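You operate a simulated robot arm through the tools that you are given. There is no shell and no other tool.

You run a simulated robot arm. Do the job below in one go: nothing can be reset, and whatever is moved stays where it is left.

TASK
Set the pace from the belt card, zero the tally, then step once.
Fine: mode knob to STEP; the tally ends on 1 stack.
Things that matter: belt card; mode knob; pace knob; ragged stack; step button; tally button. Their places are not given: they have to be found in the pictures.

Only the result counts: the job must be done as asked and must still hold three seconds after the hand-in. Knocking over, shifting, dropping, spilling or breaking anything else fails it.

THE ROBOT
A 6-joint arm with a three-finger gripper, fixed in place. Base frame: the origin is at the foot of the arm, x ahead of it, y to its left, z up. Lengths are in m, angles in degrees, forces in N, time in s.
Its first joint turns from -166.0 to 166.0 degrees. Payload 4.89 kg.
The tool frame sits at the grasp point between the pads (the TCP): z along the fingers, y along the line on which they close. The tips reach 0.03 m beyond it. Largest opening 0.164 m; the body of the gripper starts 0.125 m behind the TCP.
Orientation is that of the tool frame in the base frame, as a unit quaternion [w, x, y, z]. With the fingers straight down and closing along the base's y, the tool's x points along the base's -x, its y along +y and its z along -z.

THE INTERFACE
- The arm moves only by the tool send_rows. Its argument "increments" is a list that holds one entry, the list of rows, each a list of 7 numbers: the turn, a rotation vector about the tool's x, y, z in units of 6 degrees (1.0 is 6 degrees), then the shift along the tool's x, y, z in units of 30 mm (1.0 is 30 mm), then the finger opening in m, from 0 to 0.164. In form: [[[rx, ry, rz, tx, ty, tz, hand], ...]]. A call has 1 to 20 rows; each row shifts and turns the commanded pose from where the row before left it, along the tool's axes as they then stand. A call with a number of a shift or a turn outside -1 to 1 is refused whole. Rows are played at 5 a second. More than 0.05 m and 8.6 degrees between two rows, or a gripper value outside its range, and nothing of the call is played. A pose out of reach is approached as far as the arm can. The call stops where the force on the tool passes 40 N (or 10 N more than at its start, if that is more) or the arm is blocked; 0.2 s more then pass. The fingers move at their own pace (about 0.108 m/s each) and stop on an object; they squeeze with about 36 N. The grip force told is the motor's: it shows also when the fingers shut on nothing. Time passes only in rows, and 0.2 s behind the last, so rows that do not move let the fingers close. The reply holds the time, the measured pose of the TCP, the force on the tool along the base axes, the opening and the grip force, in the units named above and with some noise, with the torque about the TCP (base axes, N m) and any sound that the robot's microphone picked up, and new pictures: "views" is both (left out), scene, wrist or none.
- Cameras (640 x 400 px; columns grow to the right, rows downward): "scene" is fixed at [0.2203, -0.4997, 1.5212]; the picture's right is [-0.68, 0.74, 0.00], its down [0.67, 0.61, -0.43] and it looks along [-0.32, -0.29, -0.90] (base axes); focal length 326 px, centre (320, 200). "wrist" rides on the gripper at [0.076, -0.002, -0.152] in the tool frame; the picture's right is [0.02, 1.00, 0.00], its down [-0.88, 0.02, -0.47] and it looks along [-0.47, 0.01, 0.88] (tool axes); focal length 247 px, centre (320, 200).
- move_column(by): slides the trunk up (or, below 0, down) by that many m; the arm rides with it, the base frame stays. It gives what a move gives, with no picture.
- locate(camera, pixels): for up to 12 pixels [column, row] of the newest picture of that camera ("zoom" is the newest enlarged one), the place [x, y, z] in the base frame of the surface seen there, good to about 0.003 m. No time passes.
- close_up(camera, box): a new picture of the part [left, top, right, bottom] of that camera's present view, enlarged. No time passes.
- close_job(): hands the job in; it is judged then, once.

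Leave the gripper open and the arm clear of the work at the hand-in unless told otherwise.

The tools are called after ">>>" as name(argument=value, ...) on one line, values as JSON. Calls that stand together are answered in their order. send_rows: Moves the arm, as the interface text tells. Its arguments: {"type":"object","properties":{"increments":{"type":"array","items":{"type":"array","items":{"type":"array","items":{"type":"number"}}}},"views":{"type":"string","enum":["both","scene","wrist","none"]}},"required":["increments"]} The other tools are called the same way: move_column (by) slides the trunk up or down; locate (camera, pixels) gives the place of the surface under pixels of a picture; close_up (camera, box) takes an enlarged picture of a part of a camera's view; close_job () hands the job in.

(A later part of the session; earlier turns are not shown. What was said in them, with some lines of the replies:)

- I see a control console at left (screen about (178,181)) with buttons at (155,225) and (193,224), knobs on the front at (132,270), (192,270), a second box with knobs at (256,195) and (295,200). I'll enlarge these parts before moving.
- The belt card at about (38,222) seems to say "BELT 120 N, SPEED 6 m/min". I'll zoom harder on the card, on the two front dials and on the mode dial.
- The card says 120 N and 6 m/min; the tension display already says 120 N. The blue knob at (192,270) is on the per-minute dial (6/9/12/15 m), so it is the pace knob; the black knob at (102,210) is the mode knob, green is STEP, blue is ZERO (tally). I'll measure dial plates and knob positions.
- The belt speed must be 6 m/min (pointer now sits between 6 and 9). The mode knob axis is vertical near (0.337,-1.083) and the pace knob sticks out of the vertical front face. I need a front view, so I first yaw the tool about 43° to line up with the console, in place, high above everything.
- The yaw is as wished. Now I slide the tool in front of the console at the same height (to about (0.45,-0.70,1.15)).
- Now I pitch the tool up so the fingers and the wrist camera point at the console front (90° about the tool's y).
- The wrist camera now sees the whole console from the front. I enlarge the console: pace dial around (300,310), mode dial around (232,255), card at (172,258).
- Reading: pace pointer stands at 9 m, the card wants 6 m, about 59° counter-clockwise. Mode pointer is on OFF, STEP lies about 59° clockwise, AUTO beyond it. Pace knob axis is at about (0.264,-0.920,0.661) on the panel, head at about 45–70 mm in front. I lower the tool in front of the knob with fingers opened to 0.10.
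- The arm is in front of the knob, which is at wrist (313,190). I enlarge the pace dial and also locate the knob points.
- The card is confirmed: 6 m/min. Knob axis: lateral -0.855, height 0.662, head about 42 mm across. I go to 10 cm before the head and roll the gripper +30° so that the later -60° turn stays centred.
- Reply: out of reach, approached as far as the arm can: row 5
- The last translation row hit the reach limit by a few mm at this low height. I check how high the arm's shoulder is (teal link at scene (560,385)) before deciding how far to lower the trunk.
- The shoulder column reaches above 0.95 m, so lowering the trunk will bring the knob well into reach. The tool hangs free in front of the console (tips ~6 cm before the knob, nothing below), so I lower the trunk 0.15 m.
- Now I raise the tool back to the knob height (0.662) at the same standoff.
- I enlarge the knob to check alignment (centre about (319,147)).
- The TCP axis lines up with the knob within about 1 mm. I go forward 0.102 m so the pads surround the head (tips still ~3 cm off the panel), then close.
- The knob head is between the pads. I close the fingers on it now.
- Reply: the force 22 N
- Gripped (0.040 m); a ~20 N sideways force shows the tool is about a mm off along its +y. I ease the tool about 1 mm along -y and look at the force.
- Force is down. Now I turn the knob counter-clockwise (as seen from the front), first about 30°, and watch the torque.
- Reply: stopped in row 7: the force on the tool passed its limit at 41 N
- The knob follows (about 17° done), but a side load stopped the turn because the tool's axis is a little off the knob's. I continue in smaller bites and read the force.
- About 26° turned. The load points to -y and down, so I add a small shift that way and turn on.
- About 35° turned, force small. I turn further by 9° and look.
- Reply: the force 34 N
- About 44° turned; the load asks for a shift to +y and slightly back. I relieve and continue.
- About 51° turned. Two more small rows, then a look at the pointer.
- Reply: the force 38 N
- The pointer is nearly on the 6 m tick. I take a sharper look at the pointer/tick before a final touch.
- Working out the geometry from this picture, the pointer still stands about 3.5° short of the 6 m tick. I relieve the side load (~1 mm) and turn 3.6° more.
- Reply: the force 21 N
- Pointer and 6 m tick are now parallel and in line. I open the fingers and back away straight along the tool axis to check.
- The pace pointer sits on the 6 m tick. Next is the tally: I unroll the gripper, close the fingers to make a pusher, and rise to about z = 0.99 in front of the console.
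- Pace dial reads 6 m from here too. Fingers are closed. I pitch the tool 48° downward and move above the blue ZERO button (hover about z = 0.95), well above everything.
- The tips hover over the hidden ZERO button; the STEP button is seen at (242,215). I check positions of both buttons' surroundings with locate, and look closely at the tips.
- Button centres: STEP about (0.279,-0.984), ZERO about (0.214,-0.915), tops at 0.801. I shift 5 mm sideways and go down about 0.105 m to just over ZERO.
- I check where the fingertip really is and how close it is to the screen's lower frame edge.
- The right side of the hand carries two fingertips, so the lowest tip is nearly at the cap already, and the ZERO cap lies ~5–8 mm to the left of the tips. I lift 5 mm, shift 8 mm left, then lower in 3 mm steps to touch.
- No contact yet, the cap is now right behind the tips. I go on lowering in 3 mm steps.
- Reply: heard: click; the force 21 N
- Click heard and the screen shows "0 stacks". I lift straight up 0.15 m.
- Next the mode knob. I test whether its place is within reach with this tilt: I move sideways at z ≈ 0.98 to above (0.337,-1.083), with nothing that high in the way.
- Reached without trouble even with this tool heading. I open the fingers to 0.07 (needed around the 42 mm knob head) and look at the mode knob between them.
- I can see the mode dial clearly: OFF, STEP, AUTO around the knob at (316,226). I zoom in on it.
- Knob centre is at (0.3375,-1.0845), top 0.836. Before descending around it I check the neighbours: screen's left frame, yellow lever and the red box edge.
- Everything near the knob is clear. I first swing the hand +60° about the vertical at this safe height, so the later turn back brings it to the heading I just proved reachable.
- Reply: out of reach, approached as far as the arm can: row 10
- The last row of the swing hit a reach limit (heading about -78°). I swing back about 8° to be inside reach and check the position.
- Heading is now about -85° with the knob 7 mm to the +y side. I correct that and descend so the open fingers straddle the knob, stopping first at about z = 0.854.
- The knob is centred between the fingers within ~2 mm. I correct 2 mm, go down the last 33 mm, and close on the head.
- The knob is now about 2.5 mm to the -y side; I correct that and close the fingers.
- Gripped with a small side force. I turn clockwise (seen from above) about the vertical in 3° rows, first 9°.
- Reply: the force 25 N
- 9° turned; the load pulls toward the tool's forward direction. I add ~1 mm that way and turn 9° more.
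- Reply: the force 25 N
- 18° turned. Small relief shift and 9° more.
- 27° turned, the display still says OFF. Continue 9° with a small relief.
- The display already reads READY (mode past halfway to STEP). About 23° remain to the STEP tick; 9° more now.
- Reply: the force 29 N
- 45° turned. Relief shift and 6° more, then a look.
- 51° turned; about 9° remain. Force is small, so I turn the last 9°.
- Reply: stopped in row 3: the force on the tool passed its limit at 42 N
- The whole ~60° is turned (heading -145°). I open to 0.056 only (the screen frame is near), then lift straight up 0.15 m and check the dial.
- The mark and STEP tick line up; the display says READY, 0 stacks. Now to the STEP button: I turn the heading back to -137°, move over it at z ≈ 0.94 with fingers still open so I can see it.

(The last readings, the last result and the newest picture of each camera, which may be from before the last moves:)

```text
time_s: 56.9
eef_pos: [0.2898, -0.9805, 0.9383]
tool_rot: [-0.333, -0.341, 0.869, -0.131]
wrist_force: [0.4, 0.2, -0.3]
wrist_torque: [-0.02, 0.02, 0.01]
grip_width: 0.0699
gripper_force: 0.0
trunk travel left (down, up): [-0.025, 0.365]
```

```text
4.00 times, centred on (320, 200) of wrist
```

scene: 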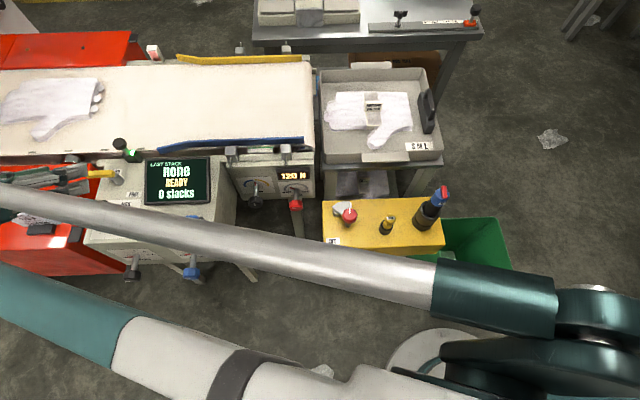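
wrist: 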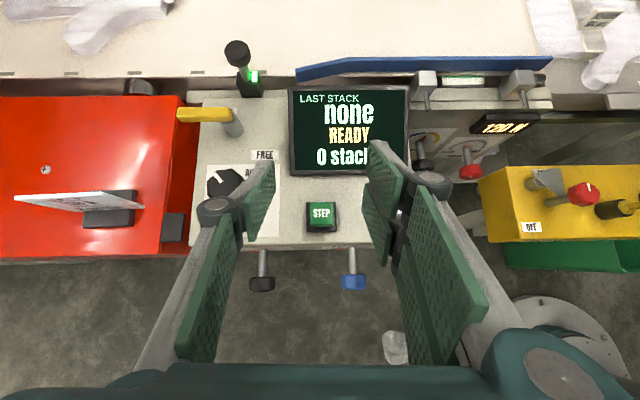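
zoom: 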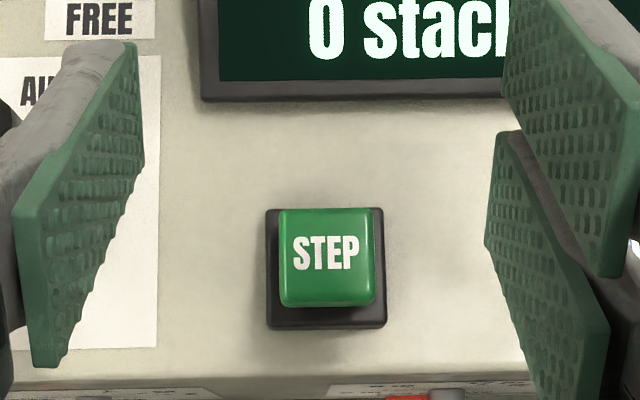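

The STEP cap is well placed (12 mm ahead of the TCP, where the tips will land). I close the fingers, shift 4 mm forward and descend to about 1 cm above contact.

>>> send_rows(increments=[[[0, 0, 0, 0.1, 0, 0.09, 0.03], [0, 0, 0, 0, 0, 0, 0], [0, 0, 0, -0.513, 0, 0.57, 0], [0, 0, 0, -0.513, 0, 0.57, 0], [0, 0, 0, -0.513, 0, 0.57, 0], [0, 0, 0, -0.513, 0, 0.57, 0], [0, 0, 0, 0, 0, 0, 0]]], views="wrist")

>>> close_up(camera="wrist", box=[240, 130, 400, 230])

```text
time_s: 58.5
eef_pos: [0.2851, -0.9866, 0.8441]
tool_rot: [-0.334, -0.341, 0.869, -0.13]
wrist_force: [0.0, -0.5, 0.6]
wrist_torque: [0.01, -0.01, 0.03]
grip_width: 0.0
gripper_force: 36.1
trunk travel left (down, up): [-0.025, 0.365]
```

wrist: 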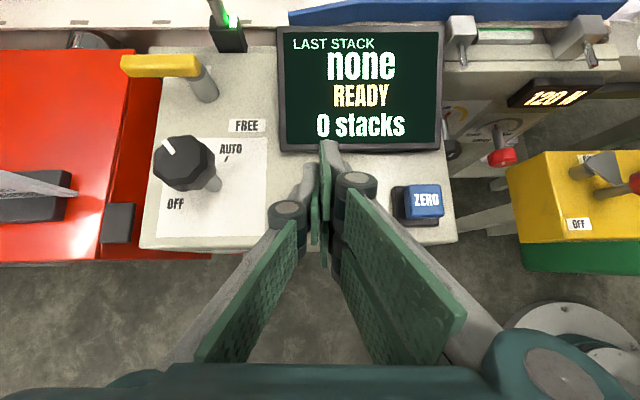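

```text
4.00 times, centred on (320, 180) of wrist
```

zoom: 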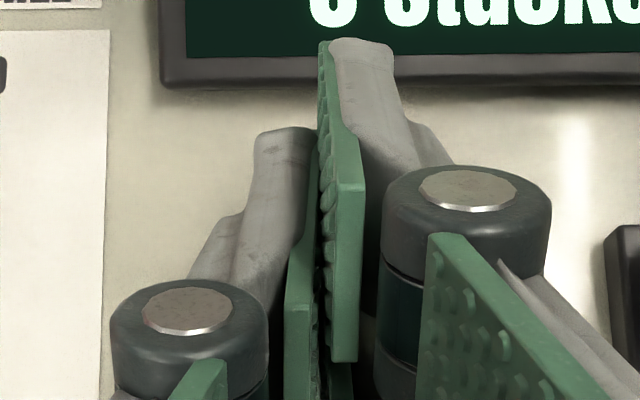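

In position over STEP, no contact. I press down in 3 mm steps.

>>> send_rows(increments=[[[0, 0, 0, -0.067, 0, 0.0743, 0], [0, 0, 0, -0.067, 0, 0.0743, 0], [0, 0, 0, -0.067, 0, 0.0743, 0], [0, 0, 0, -0.067, 0, 0.0743, 0]]], views="wrist")

```text
time_s: 59.5
eef_pos: [0.2875, -0.9837, 0.835]
tool_rot: [-0.332, -0.341, 0.87, -0.131]
wrist_force: [-1.1, -1.3, 4.5]
wrist_torque: [-0.01, 0.02, -0.01]
grip_width: 0.0
gripper_force: 36.6
trunk travel left (down, up): [-0.025, 0.365]
heard: click
```

wrist: 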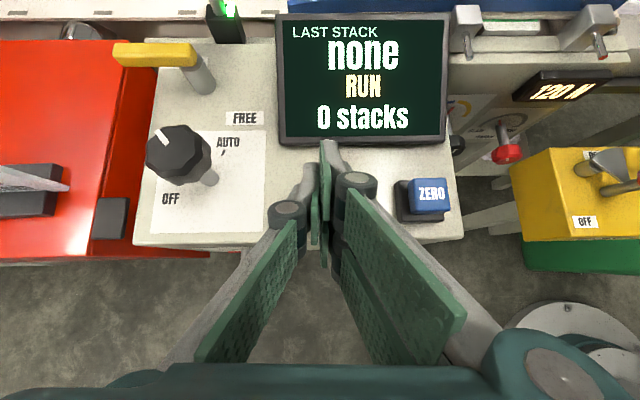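

Click heard and the display says RUN. I lift straight off the button at once and keep clear of the belt.

>>> send_rows(increments=[[[0, 0, 0, 0.335, 0, -0.372, 0], [0, 0, 0, 0.67, 0, -0.743, 0], [0, 0, 0, 0.67, 0, -0.743, 0], [0, 0, 0, 0.67, 0, -0.743, 0], [0, 0, 0, 0.67, 0, -0.743, 0]]], views="both")

```text
time_s: 60.7
eef_pos: [0.2849, -0.9856, 0.9675]
tool_rot: [-0.333, -0.341, 0.869, -0.131]
wrist_force: [-0.5, -1.2, -0.9]
wrist_torque: [0.03, 0.07, -0.03]
grip_width: 0.0
gripper_force: 35.8
trunk travel left (down, up): [-0.025, 0.365]
```

scene: 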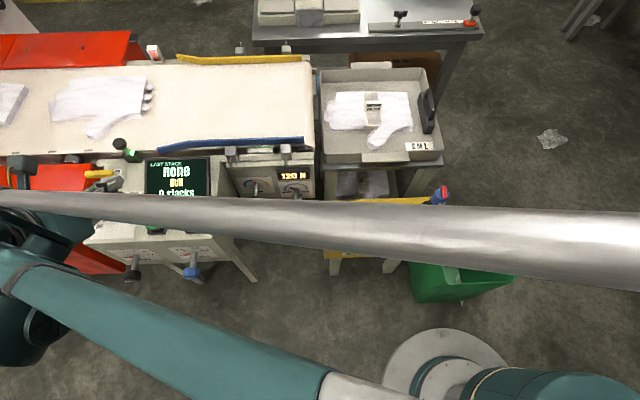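
wrist: 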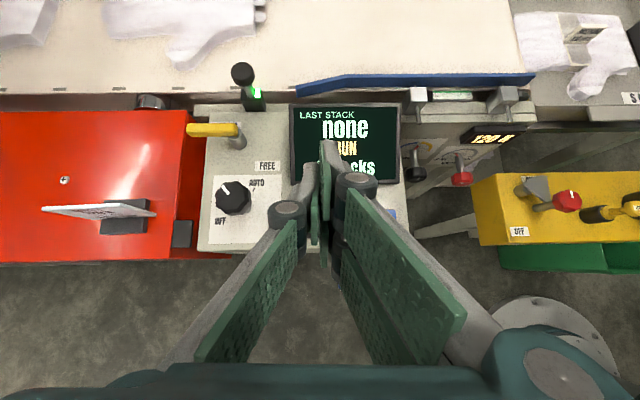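

The stack is travelling along the belt. While it runs I draw the arm back toward the front of the console and open the gripper.

>>> send_rows(increments=[[[0, 0, 0, -0.7, 0, -0.8, 0], [0, 0, 0, -0.7, 0, -0.8, 0], [0, 0, 0, -0.7, 0, -0.8, 0], [0, 0, 0, -0.7, 0, -0.8, 0], [0, 0, 0, -0.7, 0, -0.8, 0.05], [0, 0, 0, -0.7, 0, -0.8, 0.1], [0, 0, 0, 0, 0, 0, 0.164], [0, 0, 0, 0, 0, 0, 0.164]]], views="both")

>>> close_up(camera="wrist", box=[200, 20, 440, 170])

```text
time_s: 62.5
eef_pos: [0.4257, -0.8533, 0.9928]
tool_rot: [-0.333, -0.341, 0.869, -0.13]
wrist_force: [0.9, -0.7, 0.1]
wrist_torque: [0.05, -0.01, -0.05]
grip_width: 0.1639
gripper_force: 0.0
trunk travel left (down, up): [-0.025, 0.365]
```

scene: 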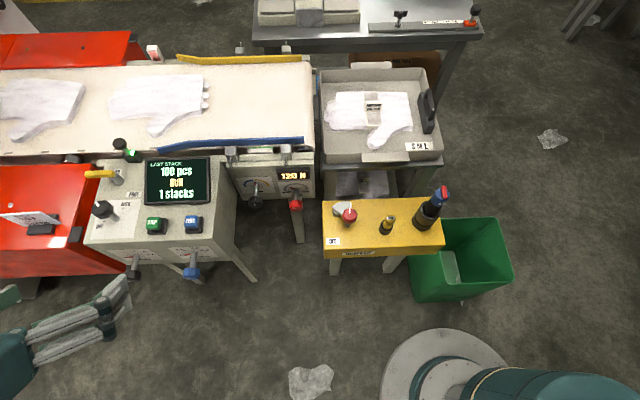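
wrist: 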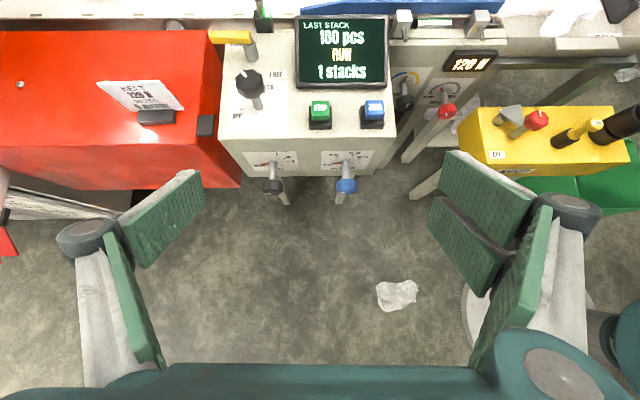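

```text
2.67 times, centred on (320, 95) of wrist
```

zoom: 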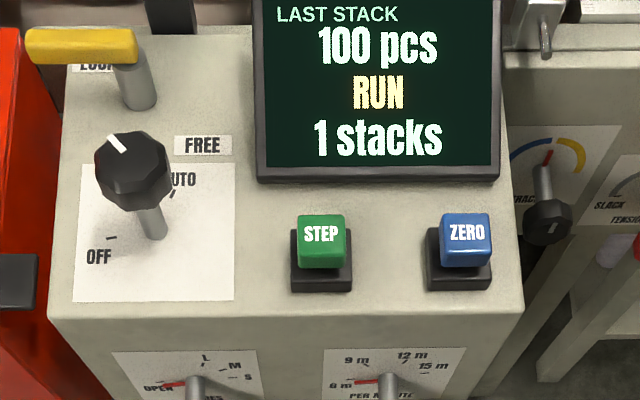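

Tally shows 1 stack, 100 pcs, still running. I wait with the arm still for the step to finish.

>>> send_rows(increments=[[[0, 0, 0, 0, 0, 0, 0.164], [0, 0, 0, 0, 0, 0, 0.164], [0, 0, 0, 0, 0, 0, 0.164], [0, 0, 0, 0, 0, 0, 0.164], [0, 0, 0, 0, 0, 0, 0.164], [0, 0, 0, 0, 0, 0, 0.164], [0, 0, 0, 0, 0, 0, 0.164], [0, 0, 0, 0, 0, 0, 0.164]]], views="both")

>>> close_up(camera="scene", box=[0, 30, 320, 230])

```text
time_s: 64.3
eef_pos: [0.4232, -0.8519, 0.9924]
tool_rot: [-0.333, -0.341, 0.869, -0.131]
wrist_force: [-0.3, 0.6, 1.7]
wrist_torque: [-0.01, 0.02, -0.02]
grip_width: 0.1641
gripper_force: 0.1
trunk travel left (down, up): [-0.025, 0.365]
```

scene: 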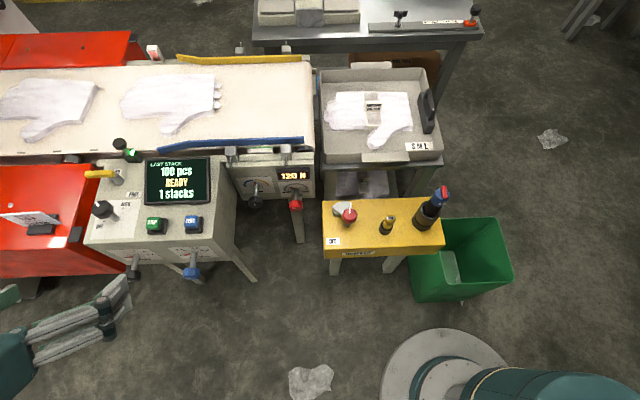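
wrist: 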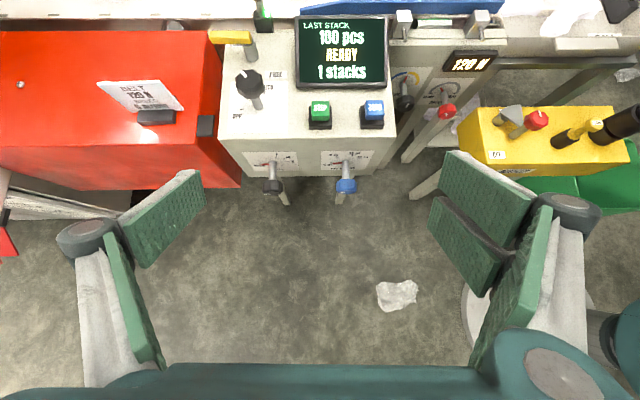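

```text
2.00 times, centred on (160, 130) of scene
```

zoom: 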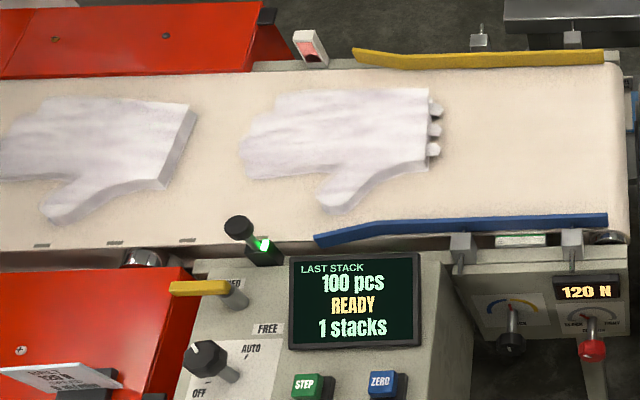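

The step is finished: READY, 100 pcs, 1 stack. I verify both dials a last time.

>>> close_up(camera="wrist", box=[310, 140, 390, 190])

>>> close_up(camera="wrist", box=[215, 60, 295, 120])

>>> close_up(camera="scene", box=[84, 190, 220, 275])

```text
8.00 times, centred on (350, 165) of wrist
```

zoom: 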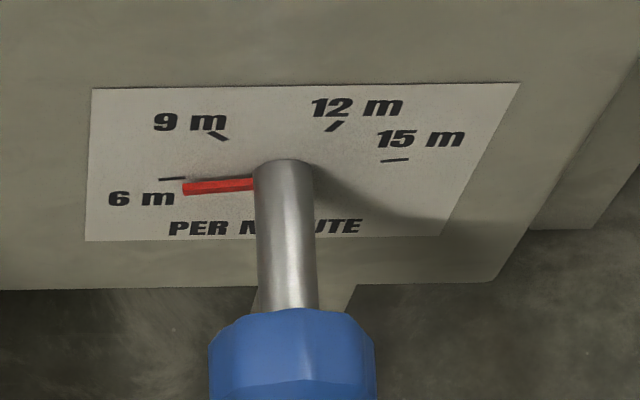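

```text
6.67 times, centred on (255, 90) of wrist
```

zoom: 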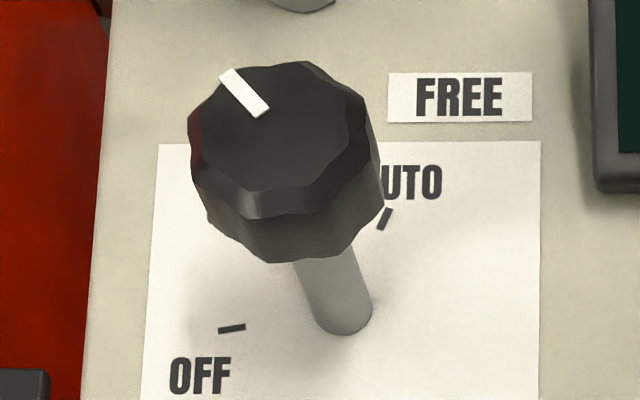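

```text
4.71 times, centred on (152, 232) of scene
```

zoom: 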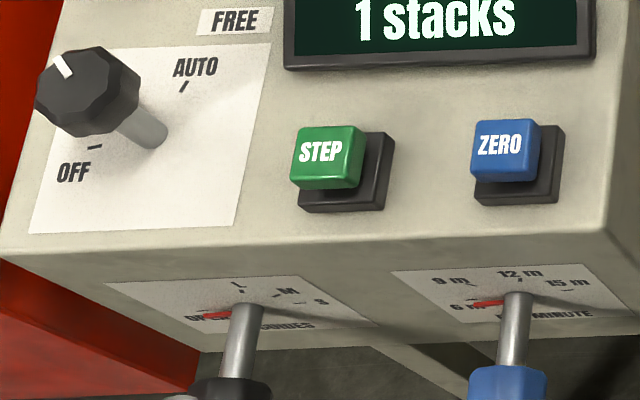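

The pace pointer is on the 6 m tick, the mode knob points at STEP, and the screen shows READY with 1 stack. The gripper is open and the arm is clear of the console, so I hand the job in.

>>> close_job()

```text
The job is handed in.
```

The job is done and handed in.

- **Pace:** the belt card calls for 6 m/min (and 120 N, which was already set). I turned the pace knob from 9 m to 6 m.
- **Tally:** I pressed ZERO and the screen went from 3 stacks to 0.
- **Mode knob:** turned from OFF to STEP.
- **Step:** I pressed STEP once. The belt moved and stopped by itself; the screen then showed 100 pcs, READY and 1 stack.

In the last pictures before hand-in, both knobs were on their marks and the tally was still 1. Only the two knobs and two buttons were touched, apart from the stacks the belt carried along in the step. The gripper was open and the arm clear of the console.
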